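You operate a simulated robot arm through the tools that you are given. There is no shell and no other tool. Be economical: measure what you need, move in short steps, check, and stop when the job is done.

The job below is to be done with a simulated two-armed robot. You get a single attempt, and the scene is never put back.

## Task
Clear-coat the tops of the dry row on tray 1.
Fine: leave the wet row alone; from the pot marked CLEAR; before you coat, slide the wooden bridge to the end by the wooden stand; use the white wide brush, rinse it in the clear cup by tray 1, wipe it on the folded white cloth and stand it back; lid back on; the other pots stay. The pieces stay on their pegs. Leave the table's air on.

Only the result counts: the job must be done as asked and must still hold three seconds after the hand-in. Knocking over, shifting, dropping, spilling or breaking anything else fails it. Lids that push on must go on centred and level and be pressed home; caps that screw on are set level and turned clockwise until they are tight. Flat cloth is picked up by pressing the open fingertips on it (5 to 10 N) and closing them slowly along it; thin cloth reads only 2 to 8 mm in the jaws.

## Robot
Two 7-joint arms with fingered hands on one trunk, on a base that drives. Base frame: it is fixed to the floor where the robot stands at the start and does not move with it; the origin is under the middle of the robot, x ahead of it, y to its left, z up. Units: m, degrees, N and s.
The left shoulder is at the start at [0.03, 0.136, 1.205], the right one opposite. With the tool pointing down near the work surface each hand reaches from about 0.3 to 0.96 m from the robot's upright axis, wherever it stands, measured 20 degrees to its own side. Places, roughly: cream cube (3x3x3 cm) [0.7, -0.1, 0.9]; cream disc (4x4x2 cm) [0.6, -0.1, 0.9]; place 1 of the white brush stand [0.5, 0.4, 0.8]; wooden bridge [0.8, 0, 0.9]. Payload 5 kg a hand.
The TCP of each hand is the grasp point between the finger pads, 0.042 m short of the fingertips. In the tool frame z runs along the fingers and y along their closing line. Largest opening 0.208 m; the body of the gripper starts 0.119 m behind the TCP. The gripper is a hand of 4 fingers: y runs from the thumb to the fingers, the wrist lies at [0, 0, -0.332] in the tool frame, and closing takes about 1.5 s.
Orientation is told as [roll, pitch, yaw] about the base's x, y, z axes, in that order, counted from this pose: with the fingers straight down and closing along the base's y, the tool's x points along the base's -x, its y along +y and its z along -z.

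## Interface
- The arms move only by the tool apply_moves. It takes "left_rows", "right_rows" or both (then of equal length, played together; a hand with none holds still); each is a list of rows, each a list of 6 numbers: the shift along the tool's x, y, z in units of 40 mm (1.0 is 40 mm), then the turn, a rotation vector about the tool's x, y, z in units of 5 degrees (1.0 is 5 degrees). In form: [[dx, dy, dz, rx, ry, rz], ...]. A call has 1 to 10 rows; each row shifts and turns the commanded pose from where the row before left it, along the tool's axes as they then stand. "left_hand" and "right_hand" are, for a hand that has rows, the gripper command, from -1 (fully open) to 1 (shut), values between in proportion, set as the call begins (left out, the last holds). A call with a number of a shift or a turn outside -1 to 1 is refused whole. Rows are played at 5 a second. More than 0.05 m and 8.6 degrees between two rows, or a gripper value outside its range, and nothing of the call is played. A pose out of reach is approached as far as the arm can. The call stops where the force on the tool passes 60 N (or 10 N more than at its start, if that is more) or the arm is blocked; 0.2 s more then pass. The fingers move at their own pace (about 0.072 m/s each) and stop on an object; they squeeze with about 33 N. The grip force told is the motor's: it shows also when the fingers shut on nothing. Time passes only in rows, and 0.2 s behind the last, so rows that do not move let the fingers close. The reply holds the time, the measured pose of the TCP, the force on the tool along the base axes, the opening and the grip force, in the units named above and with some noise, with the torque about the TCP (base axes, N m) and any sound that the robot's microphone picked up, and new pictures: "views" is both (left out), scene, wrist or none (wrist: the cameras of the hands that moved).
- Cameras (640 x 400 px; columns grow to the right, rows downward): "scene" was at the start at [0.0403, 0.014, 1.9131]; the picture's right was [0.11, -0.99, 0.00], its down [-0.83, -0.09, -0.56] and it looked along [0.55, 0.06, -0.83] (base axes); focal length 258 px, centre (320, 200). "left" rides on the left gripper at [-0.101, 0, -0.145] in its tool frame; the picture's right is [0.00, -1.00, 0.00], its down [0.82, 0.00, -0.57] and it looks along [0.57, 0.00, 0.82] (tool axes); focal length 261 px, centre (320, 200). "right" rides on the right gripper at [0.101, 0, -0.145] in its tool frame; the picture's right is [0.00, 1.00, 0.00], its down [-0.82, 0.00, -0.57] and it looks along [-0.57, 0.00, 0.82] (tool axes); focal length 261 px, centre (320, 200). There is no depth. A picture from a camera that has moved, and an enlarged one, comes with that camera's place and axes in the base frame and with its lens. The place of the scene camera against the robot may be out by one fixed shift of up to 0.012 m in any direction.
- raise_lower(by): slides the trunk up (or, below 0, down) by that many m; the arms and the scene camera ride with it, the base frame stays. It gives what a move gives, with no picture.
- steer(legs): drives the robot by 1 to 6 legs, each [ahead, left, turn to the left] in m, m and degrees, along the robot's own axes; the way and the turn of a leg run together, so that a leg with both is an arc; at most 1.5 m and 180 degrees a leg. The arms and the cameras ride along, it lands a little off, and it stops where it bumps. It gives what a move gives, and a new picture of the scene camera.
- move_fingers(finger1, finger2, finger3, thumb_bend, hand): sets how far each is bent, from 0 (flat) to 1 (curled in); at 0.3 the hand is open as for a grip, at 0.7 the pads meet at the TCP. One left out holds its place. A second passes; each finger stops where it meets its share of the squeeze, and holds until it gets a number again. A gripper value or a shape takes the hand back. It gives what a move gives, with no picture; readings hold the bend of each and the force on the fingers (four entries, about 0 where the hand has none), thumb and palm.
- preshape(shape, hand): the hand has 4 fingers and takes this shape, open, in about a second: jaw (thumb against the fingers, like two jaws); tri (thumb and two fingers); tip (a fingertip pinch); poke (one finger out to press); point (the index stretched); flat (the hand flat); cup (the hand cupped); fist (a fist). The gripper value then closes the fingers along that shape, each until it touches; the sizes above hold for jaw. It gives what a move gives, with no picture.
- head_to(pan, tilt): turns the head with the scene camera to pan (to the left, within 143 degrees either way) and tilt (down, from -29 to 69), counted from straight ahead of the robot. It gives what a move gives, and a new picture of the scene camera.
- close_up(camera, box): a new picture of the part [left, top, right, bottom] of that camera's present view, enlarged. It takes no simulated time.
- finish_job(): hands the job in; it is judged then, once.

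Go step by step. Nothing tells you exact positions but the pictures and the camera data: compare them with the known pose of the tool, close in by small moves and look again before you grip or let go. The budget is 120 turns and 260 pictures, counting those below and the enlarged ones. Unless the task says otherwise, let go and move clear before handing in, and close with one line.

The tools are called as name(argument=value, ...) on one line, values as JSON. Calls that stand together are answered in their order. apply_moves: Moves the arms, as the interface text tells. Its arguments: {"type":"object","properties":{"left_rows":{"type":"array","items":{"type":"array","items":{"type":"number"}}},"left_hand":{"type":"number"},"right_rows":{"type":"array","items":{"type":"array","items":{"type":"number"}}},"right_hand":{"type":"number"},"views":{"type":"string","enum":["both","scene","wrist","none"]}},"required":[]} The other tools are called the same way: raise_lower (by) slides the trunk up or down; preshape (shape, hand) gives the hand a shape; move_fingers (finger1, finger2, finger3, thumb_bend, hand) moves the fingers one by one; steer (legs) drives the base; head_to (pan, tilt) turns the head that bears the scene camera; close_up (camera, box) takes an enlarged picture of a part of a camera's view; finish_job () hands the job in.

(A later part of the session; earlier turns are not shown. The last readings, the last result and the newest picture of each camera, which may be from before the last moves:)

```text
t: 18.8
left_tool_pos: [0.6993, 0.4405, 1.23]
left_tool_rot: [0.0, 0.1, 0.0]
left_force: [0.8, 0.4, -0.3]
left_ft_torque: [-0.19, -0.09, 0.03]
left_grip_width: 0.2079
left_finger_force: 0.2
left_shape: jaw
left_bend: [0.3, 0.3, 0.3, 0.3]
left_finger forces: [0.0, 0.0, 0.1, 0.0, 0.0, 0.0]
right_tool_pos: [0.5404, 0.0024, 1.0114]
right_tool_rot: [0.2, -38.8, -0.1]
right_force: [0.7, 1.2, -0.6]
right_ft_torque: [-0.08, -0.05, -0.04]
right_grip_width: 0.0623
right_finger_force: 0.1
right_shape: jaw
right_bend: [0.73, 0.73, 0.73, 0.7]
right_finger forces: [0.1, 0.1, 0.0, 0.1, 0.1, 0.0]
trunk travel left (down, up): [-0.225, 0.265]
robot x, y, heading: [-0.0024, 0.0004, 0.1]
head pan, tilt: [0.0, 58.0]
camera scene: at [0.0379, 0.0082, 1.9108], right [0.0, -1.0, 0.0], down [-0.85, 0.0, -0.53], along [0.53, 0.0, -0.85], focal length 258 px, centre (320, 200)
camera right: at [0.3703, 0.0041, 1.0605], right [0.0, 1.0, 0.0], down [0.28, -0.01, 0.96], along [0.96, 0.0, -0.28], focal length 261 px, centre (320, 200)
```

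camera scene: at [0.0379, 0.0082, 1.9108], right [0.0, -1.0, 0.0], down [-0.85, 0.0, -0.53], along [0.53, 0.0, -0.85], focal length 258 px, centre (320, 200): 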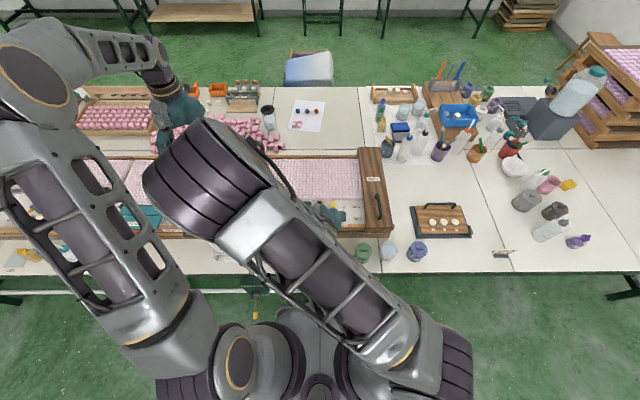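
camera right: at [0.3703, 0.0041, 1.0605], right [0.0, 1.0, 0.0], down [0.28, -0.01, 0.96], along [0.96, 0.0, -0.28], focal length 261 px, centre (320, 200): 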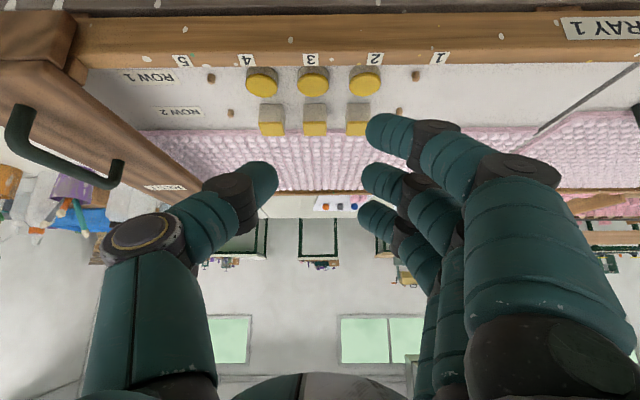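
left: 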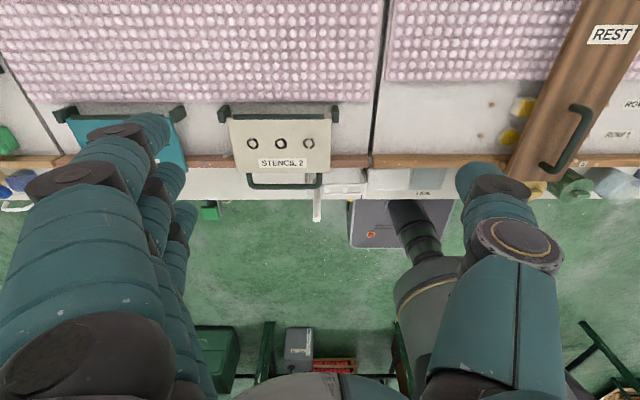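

close_up(camera="right", box=[235, 50, 395, 150])

close_up(camera="right", box=[240, 55, 330, 145])

```text
4.00 times, centred on (315, 100) of right
camera zoom: at [0.3703, 0.0041, 1.0605], right [0.0, 1.0, 0.0], down [0.28, -0.01, 0.96], along [0.96, 0.0, -0.28], focal length 1043 px, centre (340, 600)
```

zoom: 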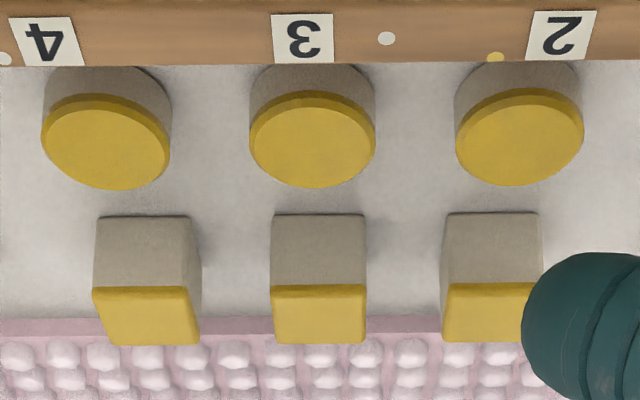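

```text
4.44 times, centred on (285, 100) of right
camera zoom: at [0.3703, 0.0041, 1.0605], right [0.0, 1.0, 0.0], down [0.28, -0.01, 0.96], along [0.96, 0.0, -0.28], focal length 1158 px, centre (476, 644)
```

zoom: 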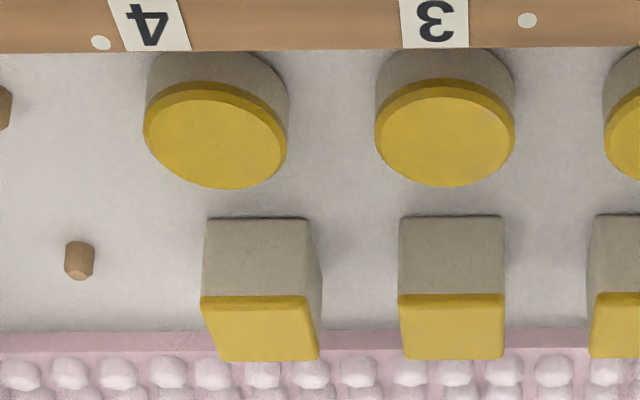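

The discs show a slight lightness gradient here, while the cubes look uniform. I want stronger evidence, so I'll go to a more grazing angle.

apply_moves(right_rows=[[0.55, 0, -0.12, 0, 0, 0], [0.55, 0, -0.12, 0, 0, 0], [0.55, 0, -0.12, 0, 0, 0], [0.55, 0, -0.12, 0, 0, 0]], views="none", right_hand=-0.3)

close_up(camera="right", box=[220, 40, 420, 165])

close_up(camera="right", box=[0, 0, 640, 400])

```text
t: 19.8
left_tool_pos: [0.6982, 0.4437, 1.2299]
left_tool_rot: [0.0, 0.1, 0.2]
left_force: [-0.9, -0.8, 0.1]
left_ft_torque: [-0.01, 0.01, 0.02]
left_grip_width: 0.2077
left_finger_force: 0.0
left_shape: jaw
left_bend: [0.3, 0.3, 0.3, 0.3]
left_finger forces: [0.0, 0.0, 0.0, 0.0, 0.0, 0.0]
right_tool_pos: [0.4729, 0.0144, 0.9665]
right_tool_rot: [0.7, -38.9, -1.0]
right_force: [-1.2, 0.2, -0.3]
right_ft_torque: [-0.04, 0.0, -0.03]
right_grip_width: 0.1347
right_finger_force: 0.1
right_shape: jaw
right_bend: [0.3, 0.3, 0.3, 0.64]
right_finger forces: [0.1, 0.0, 0.0, 0.0, 0.1, 0.0]
right hand out of reach, approached as far as the arm can: row 3, 4
trunk travel left (down, up): [-0.225, 0.265]
robot x, y, heading: [0.0018, 0.0, 0.0]
head pan, tilt: [0.0, 58.0]
```

```text
3.20 times, centred on (320, 102) of right
camera zoom: at [0.3031, 0.0181, 1.0161], right [0.01, 1.0, 0.01], down [0.28, -0.02, 0.96], along [0.96, -0.01, -0.28], focal length 834 px, centre (320, 512)
```

zoom: 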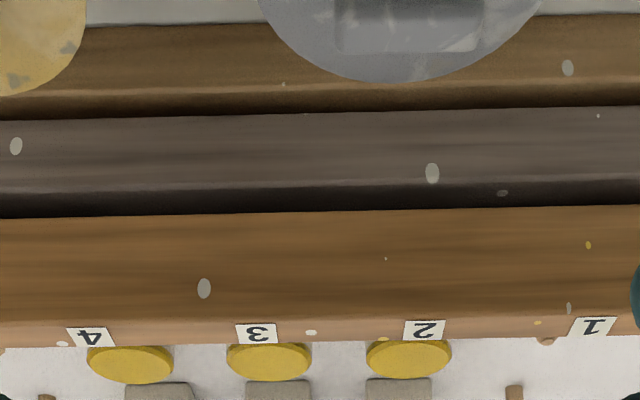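

```text
1.00 times, centred on (320, 200) of right (not enlarged: the box is as wide or as high as the picture)
camera zoom: at [0.3031, 0.0181, 1.0161], right [0.01, 1.0, 0.01], down [0.28, -0.02, 0.96], along [0.96, -0.01, -0.28], focal length 261 px, centre (320, 200)
```

zoom: 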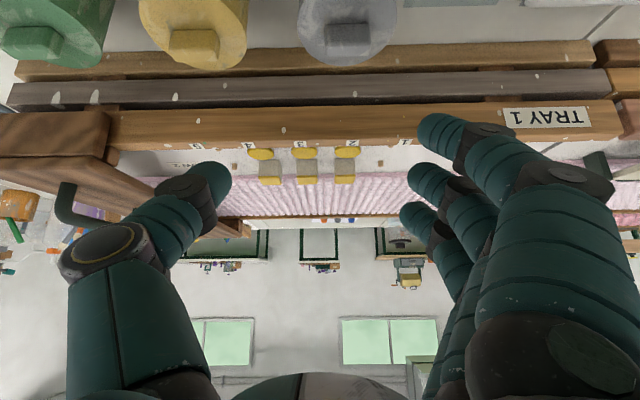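

close_up(camera="right", box=[235, 135, 375, 195])

close_up(camera="right", box=[244, 142, 294, 190])

```text
4.57 times, centred on (305, 165) of right
camera zoom: at [0.3031, 0.0181, 1.0161], right [0.01, 1.0, 0.01], down [0.28, -0.02, 0.96], along [0.96, -0.01, -0.28], focal length 1192 px, centre (389, 360)
```

zoom: 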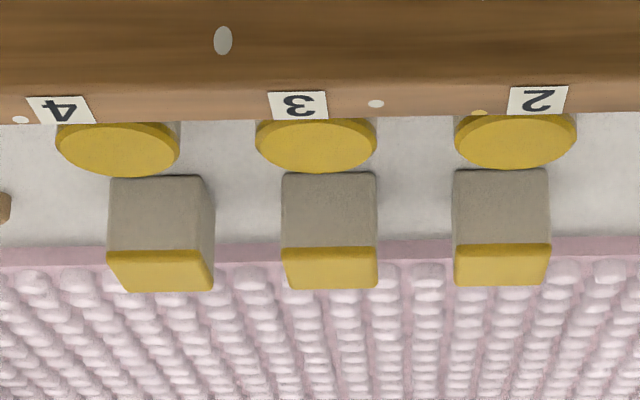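

```text
8.33 times, centred on (269, 166) of right
camera zoom: at [0.3031, 0.0181, 1.0161], right [0.01, 1.0, 0.01], down [0.28, -0.02, 0.96], along [0.96, -0.01, -0.28], focal length 2172 px, centre (745, 483)
```

zoom: 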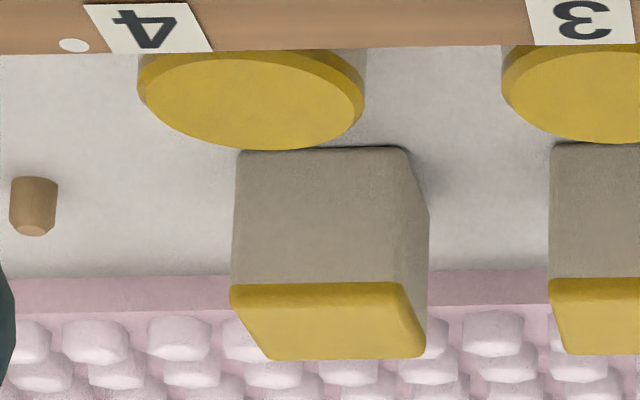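

Still not decisive. I'll find the room's lights so I can choose the mirror angle where a wet surface would flash.

head_to(pan=100, tilt=-29)

head_to(pan=0, tilt=-29)

head_to(pan=-100, tilt=-29)

```text
t: 21.5
left_tool_pos: [0.6982, 0.4417, 1.2309]
left_tool_rot: [0.0, -0.1, 0.1]
left_force: [-0.4, -0.2, 0.0]
left_ft_torque: [0.01, 0.0, 0.01]
left_grip_width: 0.2079
left_finger_force: 0.0
left_shape: jaw
left_bend: [0.3, 0.3, 0.3, 0.3]
left_finger forces: [0.0, 0.1, 0.1, 0.0, 0.0, 0.1]
right_tool_pos: [0.4724, 0.0167, 0.9672]
right_tool_rot: [0.7, -38.7, -0.8]
right_force: [-1.2, 0.2, -0.4]
right_ft_torque: [-0.01, -0.02, 0.01]
right_grip_width: 0.1349
right_finger_force: 0.0
right_shape: jaw
right_bend: [0.3, 0.3, 0.3, 0.64]
right_finger forces: [0.0, 0.1, 0.0, 0.0, 0.0, 0.0]
trunk travel left (down, up): [-0.225, 0.265]
robot x, y, heading: [-0.001, -0.0018, 0.1]
head pan, tilt: [100.0, -28.6]
camera scene: at [-0.0419, 0.0725, 2.039], right [0.98, 0.17, 0.0], down [-0.08, 0.47, -0.88], along [-0.15, 0.86, 0.48], focal length 258 px, centre (320, 200)
```

scene: 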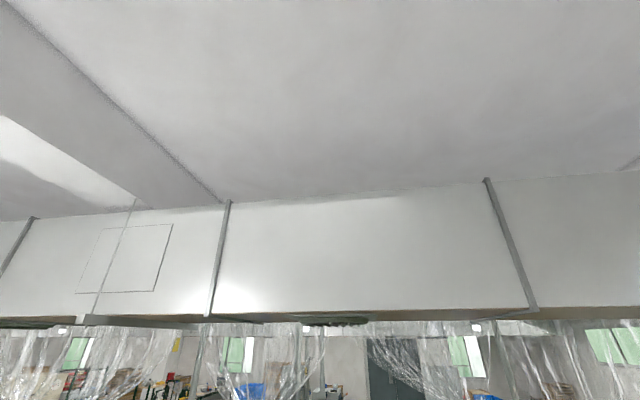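

```text
t: 23.3
left_tool_pos: [0.6999, 0.4409, 1.2311]
left_tool_rot: [0.0, 0.1, 0.0]
left_force: [-0.6, 0.5, -0.7]
left_ft_torque: [-0.02, 0.0, 0.01]
left_grip_width: 0.2078
left_finger_force: 0.0
left_shape: jaw
left_bend: [0.3, 0.3, 0.3, 0.3]
left_finger forces: [0.0, 0.0, 0.0, 0.0, 0.0, 0.0]
right_tool_pos: [0.4714, 0.0158, 0.967]
right_tool_rot: [0.8, -38.7, -0.9]
right_force: [-0.5, -0.4, 0.3]
right_ft_torque: [0.01, 0.01, 0.01]
right_grip_width: 0.1351
right_finger_force: 0.1
right_shape: jaw
right_bend: [0.3, 0.3, 0.3, 0.64]
right_finger forces: [0.0, 0.0, 0.0, 0.1, 0.0, 0.1]
trunk travel left (down, up): [-0.225, 0.265]
robot x, y, heading: [-0.0033, 0.0002, -0.2]
head pan, tilt: [0.0, -28.6]
camera scene: at [0.0367, 0.0064, 2.039], right [0.0, -1.0, 0.0], down [0.48, 0.0, -0.88], along [0.88, 0.0, 0.48], focal length 258 px, centre (320, 200)
```

scene: 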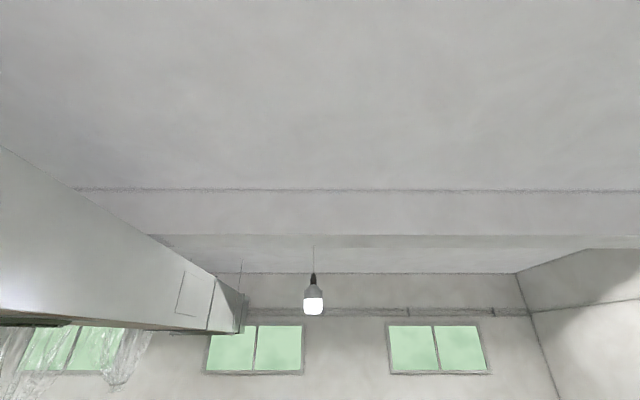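

```text
t: 25.0
left_tool_pos: [0.6987, 0.441, 1.23]
left_tool_rot: [0.0, 0.0, 0.1]
left_force: [0.3, -0.4, 0.4]
left_ft_torque: [-0.02, -0.01, -0.02]
left_grip_width: 0.2079
left_finger_force: 0.1
left_shape: jaw
left_bend: [0.3, 0.3, 0.3, 0.3]
left_finger forces: [0.0, 0.0, 0.0, 0.0, 0.1, 0.0]
right_tool_pos: [0.4713, 0.0175, 0.9674]
right_tool_rot: [0.8, -38.7, -1.0]
right_force: [0.5, 0.3, 0.6]
right_ft_torque: [0.04, -0.03, -0.03]
right_grip_width: 0.1348
right_finger_force: 0.0
right_shape: jaw
right_bend: [0.3, 0.3, 0.3, 0.64]
right_finger forces: [0.0, 0.0, 0.0, 0.1, 0.0, 0.0]
trunk travel left (down, up): [-0.225, 0.265]
robot x, y, heading: [0.0004, -0.0017, -0.0]
head pan, tilt: [-100.0, -28.6]
camera scene: at [-0.0419, -0.0596, 2.039], right [-0.98, 0.17, 0.0], down [-0.08, -0.47, -0.88], along [-0.15, -0.86, 0.48], focal length 258 px, centre (320, 200)
```

scene: 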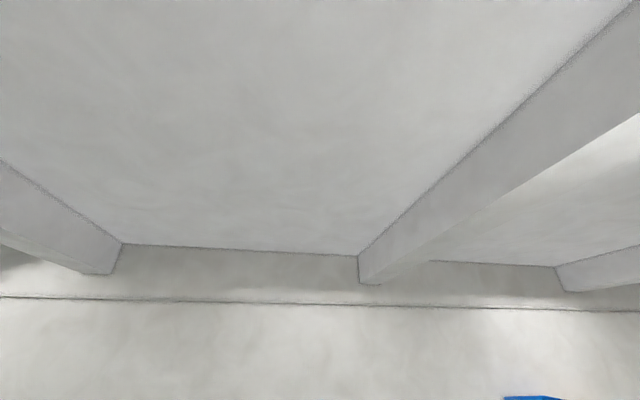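

A bulb hangs ahead of the table, so its reflection should appear at around 40–55° depression seen from the robot side. I'll raise the camera in steps and compare the rows.

apply_moves(right_rows=[[-0.63, 0, -0.78, 0, 0, 0], [-0.63, 0, -0.78, 0, 0, 0], [-0.63, 0, -0.78, 0, 0, 0]], views="none")

close_up(camera="right", box=[220, 55, 380, 155])

apply_moves(right_rows=[[-0.63, 0, -0.78, 0, 0, 0], [-0.63, 0, -0.78, 0, 0, 0]], views="none")

close_up(camera="right", box=[220, 10, 380, 110])

apply_moves(right_rows=[[-0.63, 0, -0.78, 0, 1, 0], [-0.7, 0, -0.7, 0, 1, 0]], views="none")

close_up(camera="right", box=[220, 10, 380, 110])

```text
t: 25.8
left_tool_pos: [0.6989, 0.438, 1.2326]
left_tool_rot: [0.1, -0.1, 0.0]
left_force: [-0.6, -0.3, 0.0]
left_ft_torque: [0.08, -0.08, 0.02]
left_grip_width: 0.2079
left_finger_force: 0.1
left_shape: jaw
left_bend: [0.3, 0.3, 0.3, 0.3]
left_finger forces: [0.0, 0.0, 0.0, 0.0, 0.0, 0.0]
right_tool_pos: [0.4914, 0.0357, 1.0754]
right_tool_rot: [-0.1, -38.6, 0.0]
right_force: [-1.0, -0.5, 0.0]
right_ft_torque: [0.05, -0.07, 0.03]
right_grip_width: 0.1351
right_finger_force: 0.0
right_shape: jaw
right_bend: [0.3, 0.3, 0.3, 0.64]
right_finger forces: [0.0, 0.1, 0.1, 0.1, 0.1, 0.0]
right hand out of reach, approached as far as the arm can: row 1, 2, 3
trunk travel left (down, up): [-0.225, 0.265]
robot x, y, heading: [-0.0032, 0.0002, 0.2]
head pan, tilt: [-100.0, -28.6]
```

```text
4.00 times, centred on (300, 105) of right
camera zoom: at [0.3216, 0.0367, 1.1254], right [0.0, 1.0, 0.0], down [0.28, 0.0, 0.96], along [0.96, 0.0, -0.28], focal length 1043 px, centre (400, 580)
```

zoom: 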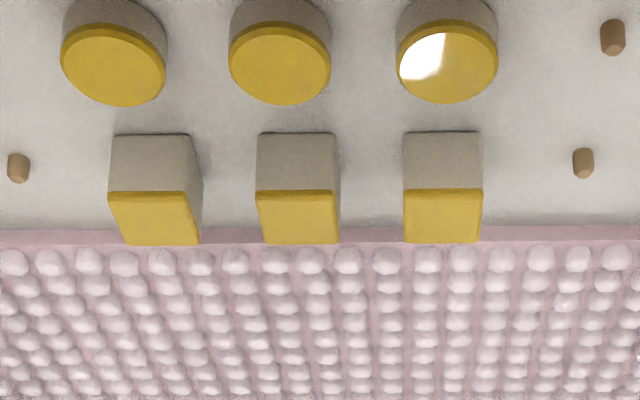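

```text
t: 26.6
left_tool_pos: [0.7, 0.439, 1.2306]
left_tool_rot: [-0.1, 0.0, -0.1]
left_force: [-0.5, 1.1, 0.6]
left_ft_torque: [-0.1, -0.05, 0.03]
left_grip_width: 0.208
left_finger_force: 0.0
left_shape: jaw
left_bend: [0.3, 0.3, 0.3, 0.3]
left_finger forces: [0.1, 0.0, 0.0, 0.0, 0.0, 0.1]
right_tool_pos: [0.5055, 0.0013, 1.1412]
right_tool_rot: [-0.7, -37.5, -3.4]
right_force: [-0.4, 0.4, -0.1]
right_ft_torque: [-0.07, -0.05, -0.07]
right_grip_width: 0.1351
right_finger_force: 0.0
right_shape: jaw
right_bend: [0.3, 0.3, 0.3, 0.64]
right_finger forces: [0.0, 0.0, 0.1, 0.0, 0.0, 0.1]
trunk travel left (down, up): [-0.225, 0.265]
robot x, y, heading: [0.0049, -0.0011, -0.2]
head pan, tilt: [-100.0, -28.6]
stopped in row 2 (right hand): the arm was blocked; the commanded pose is now the measured one
```

```text
4.00 times, centred on (300, 60) of right
camera zoom: at [0.338, 0.015, 1.1949], right [0.07, 1.0, -0.01], down [0.3, -0.01, 0.95], along [0.95, -0.07, -0.3], focal length 1043 px, centre (400, 760)
```

zoom: 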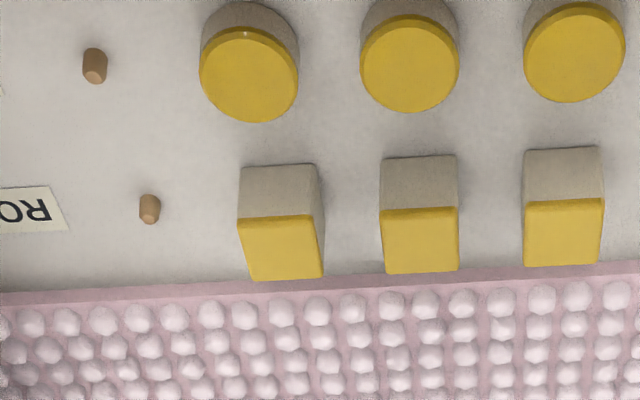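

```text
t: 27.4
left_tool_pos: [0.6985, 0.4387, 1.2313]
left_tool_rot: [0.0, 0.0, 0.0]
left_force: [0.0, -0.8, 0.6]
left_ft_torque: [0.06, -0.04, -0.02]
left_grip_width: 0.208
left_finger_force: 0.0
left_shape: jaw
left_bend: [0.3, 0.3, 0.3, 0.3]
left_finger forces: [0.1, 0.0, 0.0, 0.0, 0.0, 0.0]
right_tool_pos: [0.5175, -0.0336, 1.1946]
right_tool_rot: [-9.5, -27.5, -0.9]
right_force: [-0.3, -0.1, 0.2]
right_ft_torque: [0.09, -0.03, 0.02]
right_grip_width: 0.1353
right_finger_force: 0.1
right_shape: jaw
right_bend: [0.3, 0.3, 0.3, 0.64]
right_finger forces: [0.0, 0.1, 0.1, 0.0, 0.0, 0.0]
trunk travel left (down, up): [-0.225, 0.265]
robot x, y, heading: [-0.0025, 0.0008, -0.0]
head pan, tilt: [-100.0, -28.6]
stopped in row 2 (right hand): the arm was blocked; the commanded pose is now the measured one
```

```text
4.00 times, centred on (300, 60) of right
camera zoom: at [0.3619, -0.0058, 1.2749], right [0.09, 0.99, -0.14], down [0.47, 0.08, 0.88], along [0.88, -0.15, -0.45], focal length 1043 px, centre (400, 760)
```

zoom: 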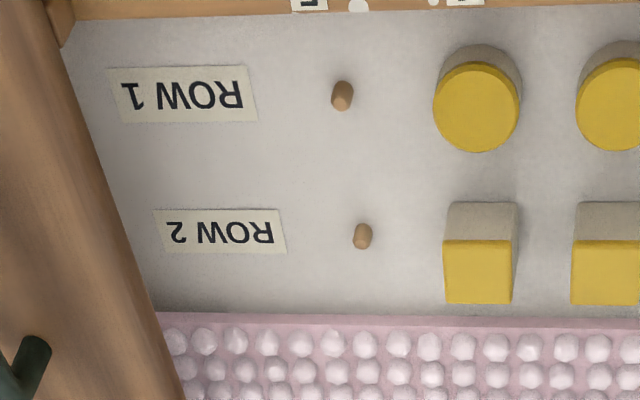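

The disc at peg 2 flashed a mirror-like lamp reflection, so row 1 (discs) is wet and row 2 (cubes) is the dry row to coat. Next is the CLEAR pot's lid: I'll straighten the right hand and look at the pots.

apply_moves(right_rows=[[0, 0, 0, -0.3, 0.9, 0], [0, 0, 0, -0.4, 0.9, 0], [0, 0, 0, -0.4, 0.9, 0], [0, 0, 0, -0.4, 0.9, 0], [0, 0, 0, -0.4, 0.9, 0], [0, 0, 0, 0, 1, 0]], views="none")

head_to(pan=0, tilt=64)

```text
t: 28.8
left_tool_pos: [0.701, 0.4393, 1.2298]
left_tool_rot: [0.0, 0.1, -0.1]
left_force: [0.7, -0.6, -0.8]
left_ft_torque: [0.02, 0.1, 0.03]
left_grip_width: 0.208
left_finger_force: 0.1
left_shape: jaw
left_bend: [0.3, 0.3, 0.3, 0.3]
left_finger forces: [0.0, 0.0, 0.0, 0.0, 0.1, 0.0]
right_tool_pos: [0.5192, -0.0321, 1.1952]
right_tool_rot: [0.7, -0.1, -2.5]
right_force: [0.4, -1.0, -0.2]
right_ft_torque: [-0.01, 0.09, 0.03]
right_grip_width: 0.1353
right_finger_force: 0.0
right_shape: jaw
right_bend: [0.3, 0.3, 0.3, 0.64]
right_finger forces: [0.0, 0.0, 0.0, 0.1, 0.0, 0.0]
trunk travel left (down, up): [-0.225, 0.265]
robot x, y, heading: [-0.0021, 0.0001, 0.1]
head pan, tilt: [-100.0, -28.6]
```

```text
t: 30.6
left_tool_pos: [0.7001, 0.4399, 1.2306]
left_tool_rot: [0.0, 0.0, -0.1]
left_force: [0.0, -0.4, -1.4]
left_ft_torque: [0.0, 0.0, 0.04]
left_grip_width: 0.2081
left_finger_force: 0.0
left_shape: jaw
left_bend: [0.3, 0.3, 0.3, 0.3]
left_finger forces: [0.0, 0.0, 0.1, 0.0, 0.0, 0.0]
right_tool_pos: [0.518, -0.0307, 1.195]
right_tool_rot: [0.7, -0.3, -2.5]
right_force: [0.5, 0.2, 0.7]
right_ft_torque: [-0.01, 0.03, 0.02]
right_grip_width: 0.1352
right_finger_force: 0.1
right_shape: jaw
right_bend: [0.3, 0.3, 0.3, 0.64]
right_finger forces: [0.1, 0.1, 0.0, 0.0, 0.0, 0.1]
trunk travel left (down, up): [-0.225, 0.265]
robot x, y, heading: [-0.0032, -0.002, 0.2]
head pan, tilt: [0.0, 64.0]
camera scene: at [0.0319, 0.0061, 1.904], right [0.0, -1.0, 0.0], down [-0.9, 0.0, -0.44], along [0.44, 0.0, -0.9], focal length 258 px, centre (320, 200)
```

scene: 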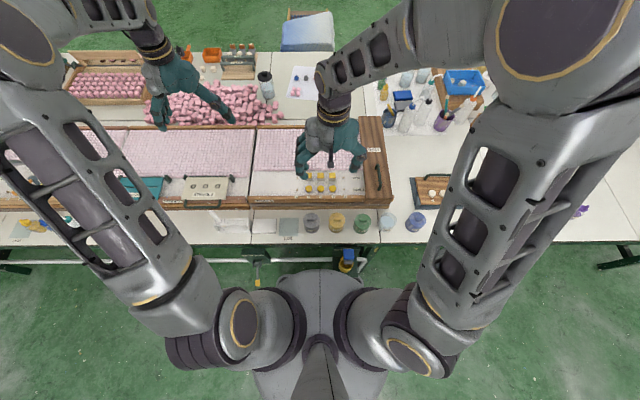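

close_up(camera="scene", box=[210, 195, 350, 255])

close_up(camera="scene", box=[290, 165, 430, 255])

```text
4.57 times, centred on (280, 225) of scene
camera zoom: at [0.0319, 0.0061, 1.904], right [0.0, -1.0, 0.0], down [-0.9, 0.0, -0.44], along [0.44, 0.0, -0.9], focal length 1178 px, centre (503, 86)
```

zoom: 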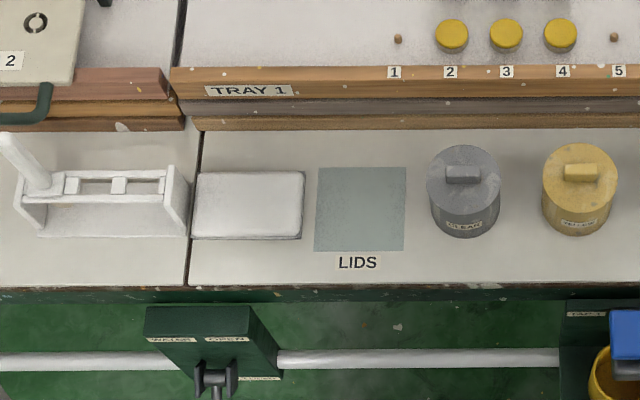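

```text
4.44 times, centred on (360, 210) of scene
camera zoom: at [0.0319, 0.0061, 1.904], right [0.0, -1.0, 0.0], down [-0.9, 0.0, -0.44], along [0.44, 0.0, -0.9], focal length 1145 px, centre (142, 156)
```

zoom: 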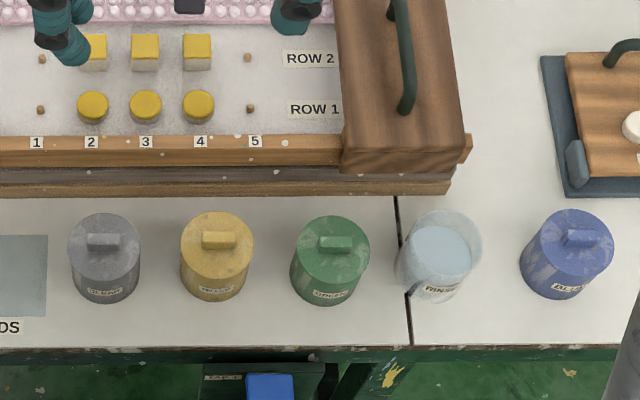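

CLEAR's lid is at about (0.438, 0.044). I'll move the right hand above it for a close wrist view.

apply_moves(right_rows=[[0, 0, 0, 0.14, 0, -0.5], [0.4, 0.38, 0.72, 0, 0, 0], [0.4, 0.38, 0.72, 0, 0, 0], [0.4, 0.38, 0.72, 0, 0, 0], [0.4, 0.38, 0.72, 0, 0, 0], [0.35, 0.35, 0.72, 0, 0, 0]], right_hand=0.2, views="wrist")

```text
t: 32.0
left_tool_pos: [0.701, 0.4396, 1.2291]
left_tool_rot: [-0.1, 0.2, -0.1]
left_force: [0.0, -0.3, -0.1]
left_ft_torque: [-0.11, 0.05, 0.03]
left_grip_width: 0.2078
left_finger_force: 0.2
left_shape: jaw
left_bend: [0.3, 0.3, 0.3, 0.3]
left_finger forces: [0.0, 0.1, 0.1, 0.1, 0.0, 0.1]
right_tool_pos: [0.4405, 0.0434, 1.0518]
right_tool_rot: [0.0, -0.2, 0.1]
right_force: [0.5, 0.1, -0.2]
right_ft_torque: [-0.07, 0.09, 0.02]
right_grip_width: 0.0838
right_finger_force: 0.1
right_shape: jaw
right_bend: [0.73, 0.73, 0.73, 0.7]
right_finger forces: [0.0, 0.1, 0.0, 0.0, 0.0, 0.0]
trunk travel left (down, up): [-0.225, 0.265]
robot x, y, heading: [0.0008, 0.003, 0.4]
head pan, tilt: [0.0, 64.0]
camera right: at [0.3395, 0.044, 1.1952], right [0.0, 1.0, 0.0], down [0.82, 0.0, 0.57], along [0.57, 0.0, -0.82], focal length 261 px, centre (320, 200)
```

right: 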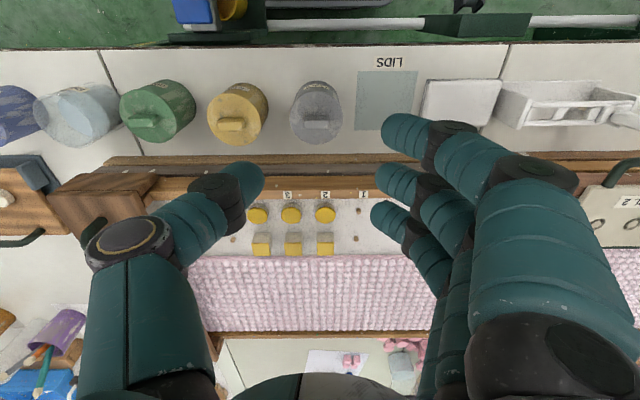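

apply_moves(right_rows=[[0, -0.06, 0.75, 0, 0, 0], [0, 0, 0.75, 0, 0, 0]], right_hand=0.4, views="wrist")

close_up(camera="right", box=[260, 60, 420, 180])

```text
t: 32.6
left_tool_pos: [0.7007, 0.4392, 1.2289]
left_tool_rot: [-0.1, 0.1, 0.0]
left_force: [-0.4, -0.5, -1.1]
left_ft_torque: [0.0, 0.02, 0.0]
left_grip_width: 0.2079
left_finger_force: 0.0
left_shape: jaw
left_bend: [0.3, 0.3, 0.3, 0.3]
left_finger forces: [0.0, 0.0, 0.1, 0.0, 0.0, 0.0]
right_tool_pos: [0.4421, 0.0414, 0.9888]
right_tool_rot: [0.0, -0.3, -0.1]
right_force: [0.1, 0.5, 0.2]
right_ft_torque: [-0.03, 0.04, 0.0]
right_grip_width: 0.0629
right_finger_force: 0.1
right_shape: jaw
right_bend: [0.73, 0.73, 0.73, 0.7]
right_finger forces: [0.1, 0.0, 0.1, 0.0, 0.0, 0.0]
trunk travel left (down, up): [-0.225, 0.265]
robot x, y, heading: [-0.0051, 0.0012, 0.1]
head pan, tilt: [0.0, 64.0]
camera right: at [0.3409, 0.0418, 1.1336], right [0.01, 1.0, 0.0], down [0.82, 0.0, 0.57], along [0.57, 0.0, -0.82], focal length 261 px, centre (320, 200)
```

right: 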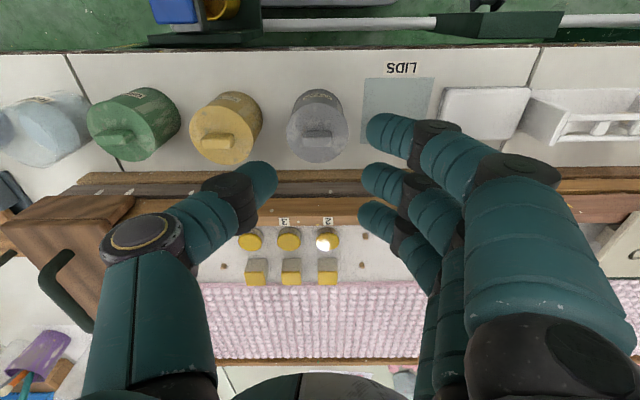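

```text
3.33 times, centred on (340, 120) of right
camera zoom: at [0.3409, 0.0418, 1.1336], right [0.01, 1.0, 0.0], down [0.82, 0.0, 0.57], along [0.57, 0.0, -0.82], focal length 869 px, centre (253, 467)
```

zoom: 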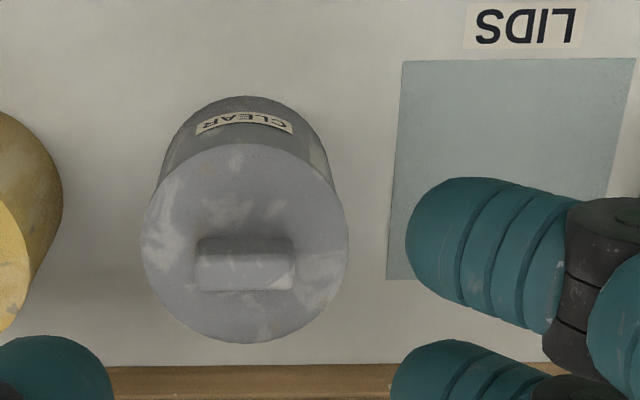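

apply_moves(right_rows=[[0.05, -0.05, 0.7, 0, 0, 0], [0, 0, 0.5, 0, 0, 0]], right_hand=0.45, views="wrist")

close_up(camera="right", box=[220, 60, 440, 220])

close_up(camera="scene", box=[260, 190, 360, 255])

```text
t: 33.2
left_tool_pos: [0.6994, 0.4388, 1.2319]
left_tool_rot: [0.1, -0.1, 0.0]
left_force: [-0.3, -0.2, 0.7]
left_ft_torque: [0.03, -0.01, -0.01]
left_grip_width: 0.2079
left_finger_force: 0.1
left_shape: jaw
left_bend: [0.3, 0.3, 0.3, 0.3]
left_finger forces: [0.1, 0.0, 0.0, 0.1, 0.1, 0.0]
right_tool_pos: [0.4393, 0.0394, 0.942]
right_tool_rot: [0.1, -0.2, 0.0]
right_force: [0.2, -0.1, -0.3]
right_ft_torque: [0.03, -0.03, 0.01]
right_grip_width: 0.0577
right_finger_force: 0.1
right_shape: jaw
right_bend: [0.73, 0.73, 0.73, 0.7]
right_finger forces: [0.1, 0.0, 0.0, 0.0, 0.0, 0.1]
trunk travel left (down, up): [-0.225, 0.265]
robot x, y, heading: [-0.0001, 0.0014, -0.2]
head pan, tilt: [0.0, 64.0]
camera right: at [0.3386, 0.0388, 1.0865], right [0.0, 1.0, 0.0], down [0.82, 0.0, 0.58], along [0.58, 0.0, -0.82], focal length 261 px, centre (320, 200)
```

right: 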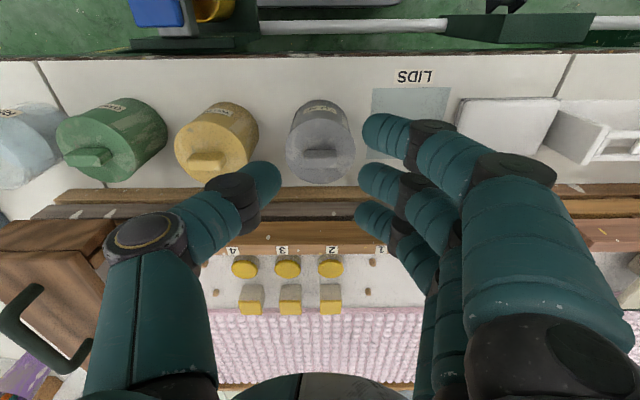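

```text
2.50 times, centred on (330, 140) of right
camera zoom: at [0.3386, 0.0388, 1.0865], right [0.0, 1.0, 0.0], down [0.82, 0.0, 0.58], along [0.58, 0.0, -0.82], focal length 652 px, centre (295, 350)
```

zoom: 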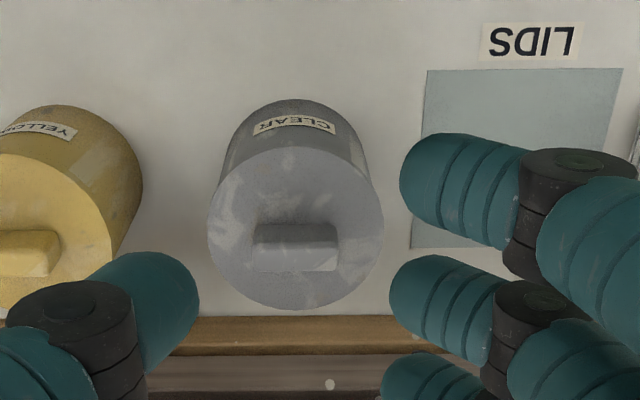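

```text
6.15 times, centred on (310, 222) of scene
camera zoom: at [0.0315, 0.006, 1.904], right [0.0, -1.0, 0.0], down [-0.9, 0.0, -0.44], along [0.44, 0.0, -0.9], focal length 1586 px, centre (382, 62)
```

zoom: 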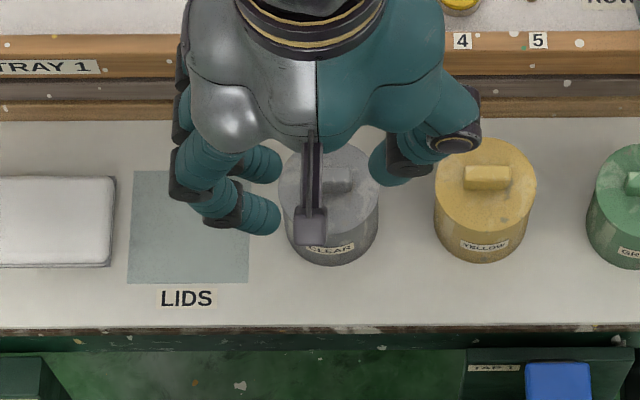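

The handle top is at z≈0.879, centred near (0.441, 0.039). I'll narrow a little and descend in small steps until light contact.

apply_moves(right_rows=[[-0.03, 0, 0.3, 0, 0, 0], [0, 0, 0.3, 0, 0, 0]], right_hand=0.55, views="wrist")

close_up(camera="right", box=[220, 80, 440, 240])

```text
t: 33.8
left_tool_pos: [0.6991, 0.4397, 1.2311]
left_tool_rot: [0.1, 0.0, -0.1]
left_force: [0.3, 0.2, 1.1]
left_ft_torque: [0.02, -0.03, 0.04]
left_grip_width: 0.2079
left_finger_force: 0.0
left_shape: jaw
left_bend: [0.3, 0.3, 0.3, 0.3]
left_finger forces: [0.1, 0.0, 0.1, 0.0, 0.1, 0.0]
right_tool_pos: [0.4396, 0.0393, 0.9203]
right_tool_rot: [0.0, -0.2, 0.0]
right_force: [0.4, 0.7, -0.1]
right_ft_torque: [0.02, 0.0, -0.02]
right_grip_width: 0.0475
right_finger_force: 0.0
right_shape: jaw
right_bend: [0.73, 0.73, 0.73, 0.7]
right_finger forces: [0.0, 0.0, 0.0, 0.1, 0.0, 0.0]
trunk travel left (down, up): [-0.225, 0.265]
robot x, y, heading: [0.0024, 0.0013, -0.2]
head pan, tilt: [0.0, 64.0]
camera right: at [0.3381, 0.0392, 1.0638], right [0.0, 1.0, 0.0], down [0.82, 0.0, 0.57], along [0.57, 0.0, -0.82], focal length 261 px, centre (320, 200)
```

right: 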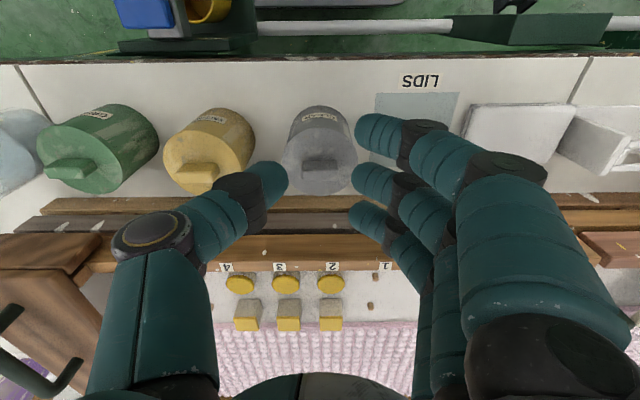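

```text
2.50 times, centred on (330, 160) of right
camera zoom: at [0.3381, 0.0392, 1.0638], right [0.0, 1.0, 0.0], down [0.82, 0.0, 0.57], along [0.57, 0.0, -0.82], focal length 652 px, centre (295, 300)
```

zoom: 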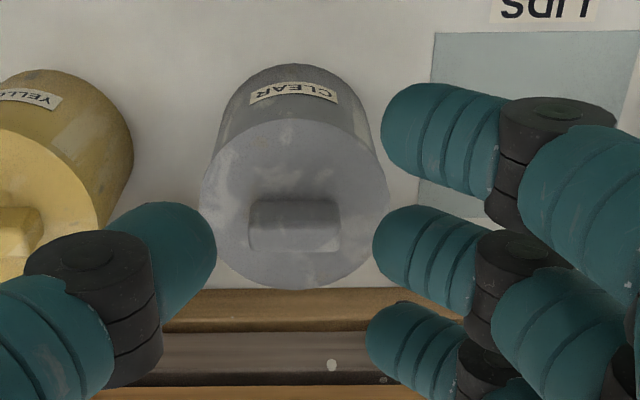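

apply_moves(right_rows=[[0, 0, 0.2, 0, 0, 0], [0, 0, 0.2, 0, 0, 0], [0, 0, 0.1, 0, 0, 0]], views="none")

close_up(camera="right", box=[220, 100, 440, 260])

```text
t: 34.6
left_tool_pos: [0.6993, 0.4394, 1.2297]
left_tool_rot: [0.1, 0.1, -0.1]
left_force: [0.5, 0.2, -0.8]
left_ft_torque: [-0.05, 0.01, 0.0]
left_grip_width: 0.2078
left_finger_force: 0.1
left_shape: jaw
left_bend: [0.3, 0.3, 0.3, 0.3]
left_finger forces: [0.0, 0.1, 0.1, 0.0, 0.1, 0.0]
right_tool_pos: [0.4416, 0.0394, 0.8999]
right_tool_rot: [-0.1, -0.3, -0.1]
right_force: [0.2, 0.2, -0.1]
right_ft_torque: [-0.02, 0.02, -0.02]
right_grip_width: 0.0472
right_finger_force: 0.0
right_shape: jaw
right_bend: [0.73, 0.73, 0.73, 0.7]
right_finger forces: [0.0, 0.0, 0.1, 0.0, 0.1, 0.0]
trunk travel left (down, up): [-0.225, 0.265]
robot x, y, heading: [0.0011, -0.0014, -0.1]
head pan, tilt: [0.0, 64.0]
```

```text
2.50 times, centred on (330, 180) of right
camera zoom: at [0.3397, 0.0394, 1.0433], right [0.0, 1.0, 0.0], down [0.82, 0.0, 0.58], along [0.58, 0.0, -0.82], focal length 652 px, centre (295, 250)
```

zoom: 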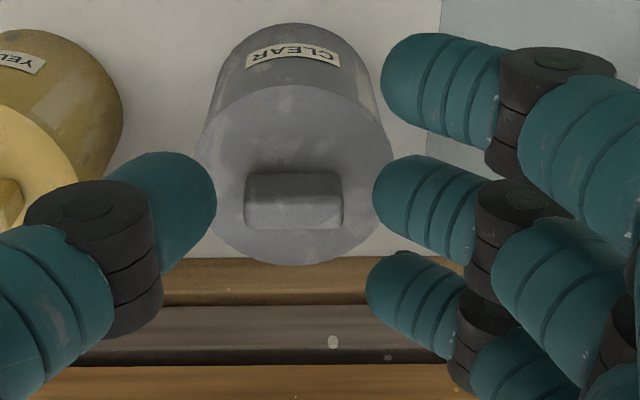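

apply_moves(right_rows=[[0.05, 0, 0.12, 0, 0, 0], [0, 0, 0, 0, 0, 0], [0, 0, 0, 0, 0, 0], [0, 0, 0, 0, 0, 0], [0, 0, 0, 0, 0, 0]], right_hand=0.9, views="none")

close_up(camera="right", box=[220, 100, 440, 260])

```text
t: 35.8
left_tool_pos: [0.6992, 0.439, 1.2307]
left_tool_rot: [0.1, 0.0, -0.1]
left_force: [0.0, -0.2, 0.0]
left_ft_torque: [-0.04, 0.0, -0.01]
left_grip_width: 0.2078
left_finger_force: 0.1
left_shape: jaw
left_bend: [0.3, 0.3, 0.3, 0.3]
left_finger forces: [0.0, 0.1, 0.1, 0.0, 0.0, 0.0]
right_tool_pos: [0.4387, 0.0385, 0.8948]
right_tool_rot: [0.0, -0.2, 0.0]
right_force: [-1.9, -0.8, 1.1]
right_ft_torque: [-0.02, 0.05, 0.01]
right_grip_width: 0.0001
right_finger_force: 32.9
right_shape: jaw
right_bend: [0.7, 0.69, 0.7, 0.72]
right_finger forces: [0.0, 0.1, 0.1, 0.1, 0.1, 0.1]
trunk travel left (down, up): [-0.225, 0.265]
robot x, y, heading: [0.0002, -0.0031, -0.2]
head pan, tilt: [0.0, 64.0]
```

```text
2.50 times, centred on (330, 180) of right
camera zoom: at [0.3371, 0.0398, 1.0383], right [0.0, 1.0, 0.0], down [0.82, 0.0, 0.57], along [0.57, 0.0, -0.82], focal length 652 px, centre (295, 250)
```

zoom: 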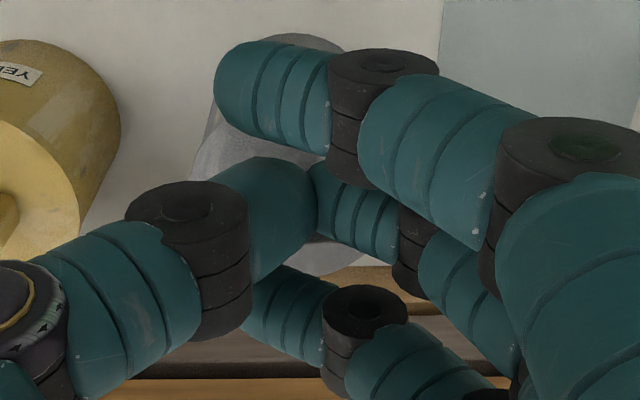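

The fingers met above the handle. I'll reopen and go lower in small steps, feeling for contact.

apply_moves(right_rows=[[0, 0, 0, 0, 0, 0], [0, 0, 0, 0, 0, 0], [0, 0, 0, 0, 0, 0], [0, 0, 0.1, 0, 0, 0], [0, 0, 0.1, 0, 0, 0], [0, 0, 0.1, 0, 0, 0]], right_hand=0.55, views="none")

close_up(camera="right", box=[220, 100, 440, 260])

close_up(camera="scene", box=[260, 190, 360, 255])

```text
t: 37.2
left_tool_pos: [0.6998, 0.44, 1.23]
left_tool_rot: [0.0, 0.0, 0.0]
left_force: [0.5, -0.1, -0.8]
left_ft_torque: [-0.01, -0.02, -0.01]
left_grip_width: 0.2077
left_finger_force: 0.1
left_shape: jaw
left_bend: [0.3, 0.3, 0.3, 0.3]
left_finger forces: [0.0, 0.0, 0.0, 0.1, 0.1, 0.0]
right_tool_pos: [0.4383, 0.0408, 0.8818]
right_tool_rot: [0.0, -0.2, 0.0]
right_force: [-0.1, 0.5, 0.1]
right_ft_torque: [-0.01, -0.01, 0.03]
right_grip_width: 0.0462
right_finger_force: 0.1
right_shape: jaw
right_bend: [0.73, 0.73, 0.73, 0.7]
right_finger forces: [0.1, 0.0, 0.1, 0.1, 0.0, 0.1]
trunk travel left (down, up): [-0.225, 0.265]
robot x, y, heading: [0.0044, 0.0003, 0.2]
head pan, tilt: [0.0, 64.0]
```

```text
2.50 times, centred on (330, 180) of right
camera zoom: at [0.3367, 0.0408, 1.0256], right [0.0, 1.0, 0.0], down [0.82, 0.0, 0.57], along [0.57, 0.0, -0.82], focal length 652 px, centre (295, 250)
```

zoom: 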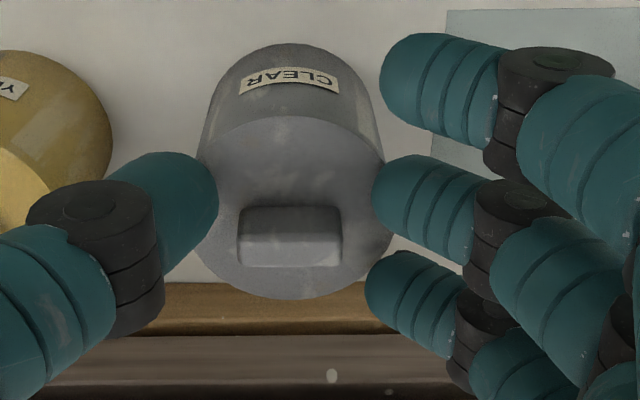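

```text
6.15 times, centred on (310, 222) of scene
camera zoom: at [0.0321, 0.0064, 1.904], right [0.0, -1.0, 0.0], down [-0.9, 0.0, -0.44], along [0.44, 0.0, -0.9], focal length 1586 px, centre (382, 62)
```

zoom: 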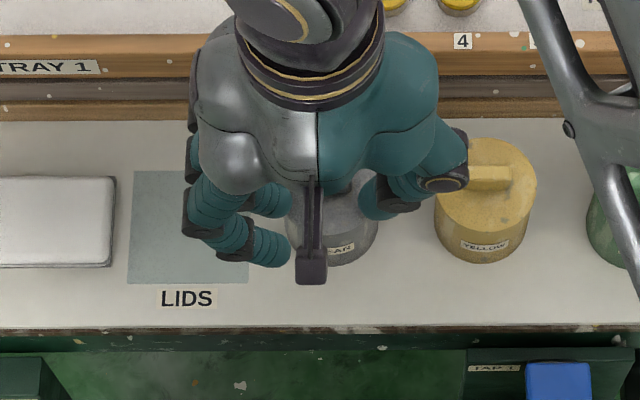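

Re-triangulating, the handle top is nearer z≈0.862 and x≈0.446. I'll shift 12 mm forward and a little lower, then close.

apply_moves(right_rows=[[-0.3, 0, 0, 0, 0, 0], [0, 0, 0.1, 0, 0, 0], [0, 0, 0.08, 0, 0, 0]], views="none")

close_up(camera="right", box=[220, 100, 440, 260])

apply_moves(right_rows=[[0, 0, 0, 0, 0, 0], [0, 0, 0, 0, 0, 0], [0, 0, 0, 0, 0, 0], [0, 0, 0, 0, 0, 0]], right_hand=0.9, views="none")

close_up(camera="right", box=[220, 100, 440, 260])

```text
t: 38.0
left_tool_pos: [0.6991, 0.4387, 1.2311]
left_tool_rot: [0.1, 0.0, 0.0]
left_force: [-0.4, -0.4, 0.2]
left_ft_torque: [0.04, 0.07, 0.0]
left_grip_width: 0.2078
left_finger_force: 0.0
left_shape: jaw
left_bend: [0.3, 0.3, 0.3, 0.3]
left_finger forces: [0.0, 0.1, 0.0, 0.0, 0.0, 0.0]
right_tool_pos: [0.4501, 0.0406, 0.8775]
right_tool_rot: [0.2, -0.4, 0.0]
right_force: [0.9, -0.8, 42.2]
right_ft_torque: [-0.48, -0.09, 0.01]
right_grip_width: 0.0451
right_finger_force: 0.0
right_shape: jaw
right_bend: [0.72, 0.75, 0.72, 0.71]
right_finger forces: [0.0, 15.7, 1.0, 0.0, 26.7, 0.1]
trunk travel left (down, up): [-0.225, 0.265]
robot x, y, heading: [0.0058, -0.0013, -0.2]
head pan, tilt: [0.0, 64.0]
heard: snap
```

```text
2.50 times, centred on (330, 180) of right
camera zoom: at [0.349, 0.0412, 1.0209], right [0.0, 1.0, 0.0], down [0.82, 0.0, 0.58], along [0.58, 0.0, -0.82], focal length 652 px, centre (295, 250)
```

zoom: 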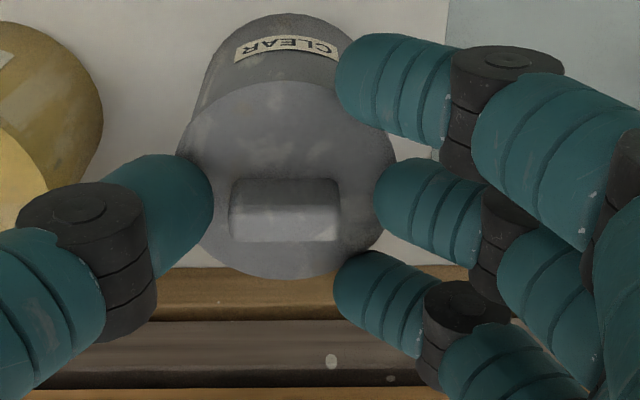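

```text
t: 39.0
left_tool_pos: [0.6986, 0.4394, 1.2318]
left_tool_rot: [0.1, 0.0, -0.1]
left_force: [0.1, -0.6, 0.1]
left_ft_torque: [0.02, 0.0, -0.01]
left_grip_width: 0.2077
left_finger_force: 0.0
left_shape: jaw
left_bend: [0.3, 0.3, 0.3, 0.3]
left_finger forces: [0.0, 0.0, 0.0, 0.0, 0.0, 0.1]
right_tool_pos: [0.4495, 0.0405, 0.8772]
right_tool_rot: [0.1, -0.4, 0.0]
right_force: [6.8, 1.7, 54.2]
right_ft_torque: [-0.52, -0.4, 0.0]
right_grip_width: 0.0409
right_finger_force: 32.8
right_shape: jaw
right_bend: [0.7, 0.75, 0.72, 0.71]
right_finger forces: [11.5, 23.6, 12.1, 0.0, 63.6, 0.1]
trunk travel left (down, up): [-0.225, 0.265]
robot x, y, heading: [0.0005, 0.0032, 0.2]
head pan, tilt: [0.0, 64.0]
```

```text
2.50 times, centred on (330, 180) of right
camera zoom: at [0.3485, 0.0415, 1.0203], right [0.0, 1.0, 0.0], down [0.82, 0.0, 0.58], along [0.58, 0.0, -0.82], focal length 652 px, centre (295, 250)
```

zoom: 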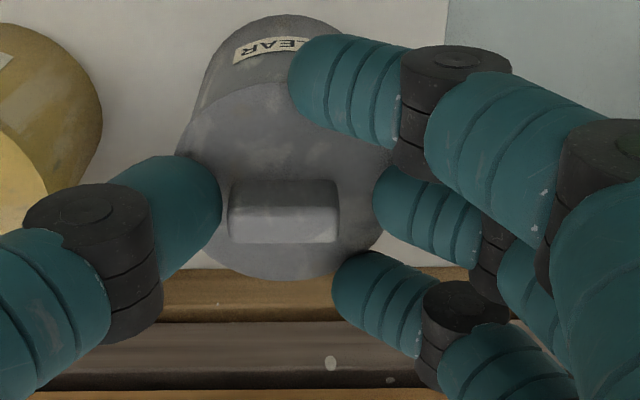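

The fingertips pressed on the lid (it snapped, still seated). I'll lift 5 mm to unload and then close on the handle ends.

apply_moves(right_rows=[[0, 0, -0.13, 0, 0, 0], [0, 0, 0, 0, 0, 0], [0, 0, 0, 0, 0, 0], [0, 0, 0, 0, 0, 0]], right_hand=0.9, views="none")

close_up(camera="right", box=[220, 100, 440, 260])

```text
t: 40.0
left_tool_pos: [0.6991, 0.4389, 1.2303]
left_tool_rot: [0.0, 0.0, -0.1]
left_force: [-0.6, -0.1, 0.4]
left_ft_torque: [0.03, 0.01, 0.02]
left_grip_width: 0.2079
left_finger_force: 0.0
left_shape: jaw
left_bend: [0.3, 0.3, 0.3, 0.3]
left_finger forces: [0.0, 0.0, 0.0, 0.1, 0.0, 0.1]
right_tool_pos: [0.4505, 0.0406, 0.8802]
right_tool_rot: [0.0, -0.2, 0.0]
right_force: [0.2, 0.5, -0.1]
right_ft_torque: [0.03, 0.02, 0.01]
right_grip_width: 0.0372
right_finger_force: 33.3
right_shape: jaw
right_bend: [0.7, 0.74, 0.72, 0.7]
right_finger forces: [14.2, 13.3, 11.1, 0.1, 32.6, 0.1]
trunk travel left (down, up): [-0.225, 0.265]
robot x, y, heading: [0.0024, 0.0009, 0.1]
head pan, tilt: [0.0, 64.0]
```

```text
2.50 times, centred on (330, 180) of right
camera zoom: at [0.3484, 0.0406, 1.0246], right [0.0, 1.0, 0.0], down [0.82, 0.0, 0.57], along [0.57, 0.0, -0.82], focal length 652 px, centre (295, 250)
```

zoom: 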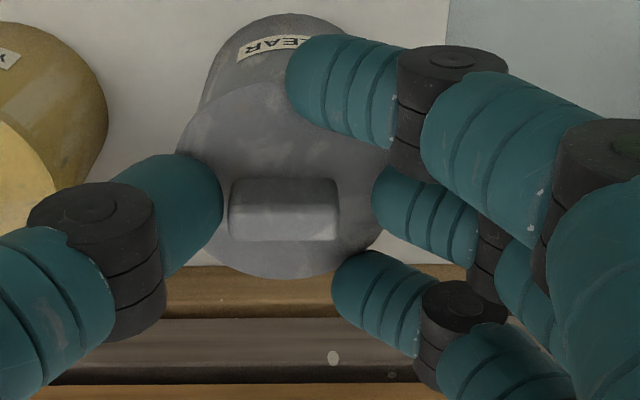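

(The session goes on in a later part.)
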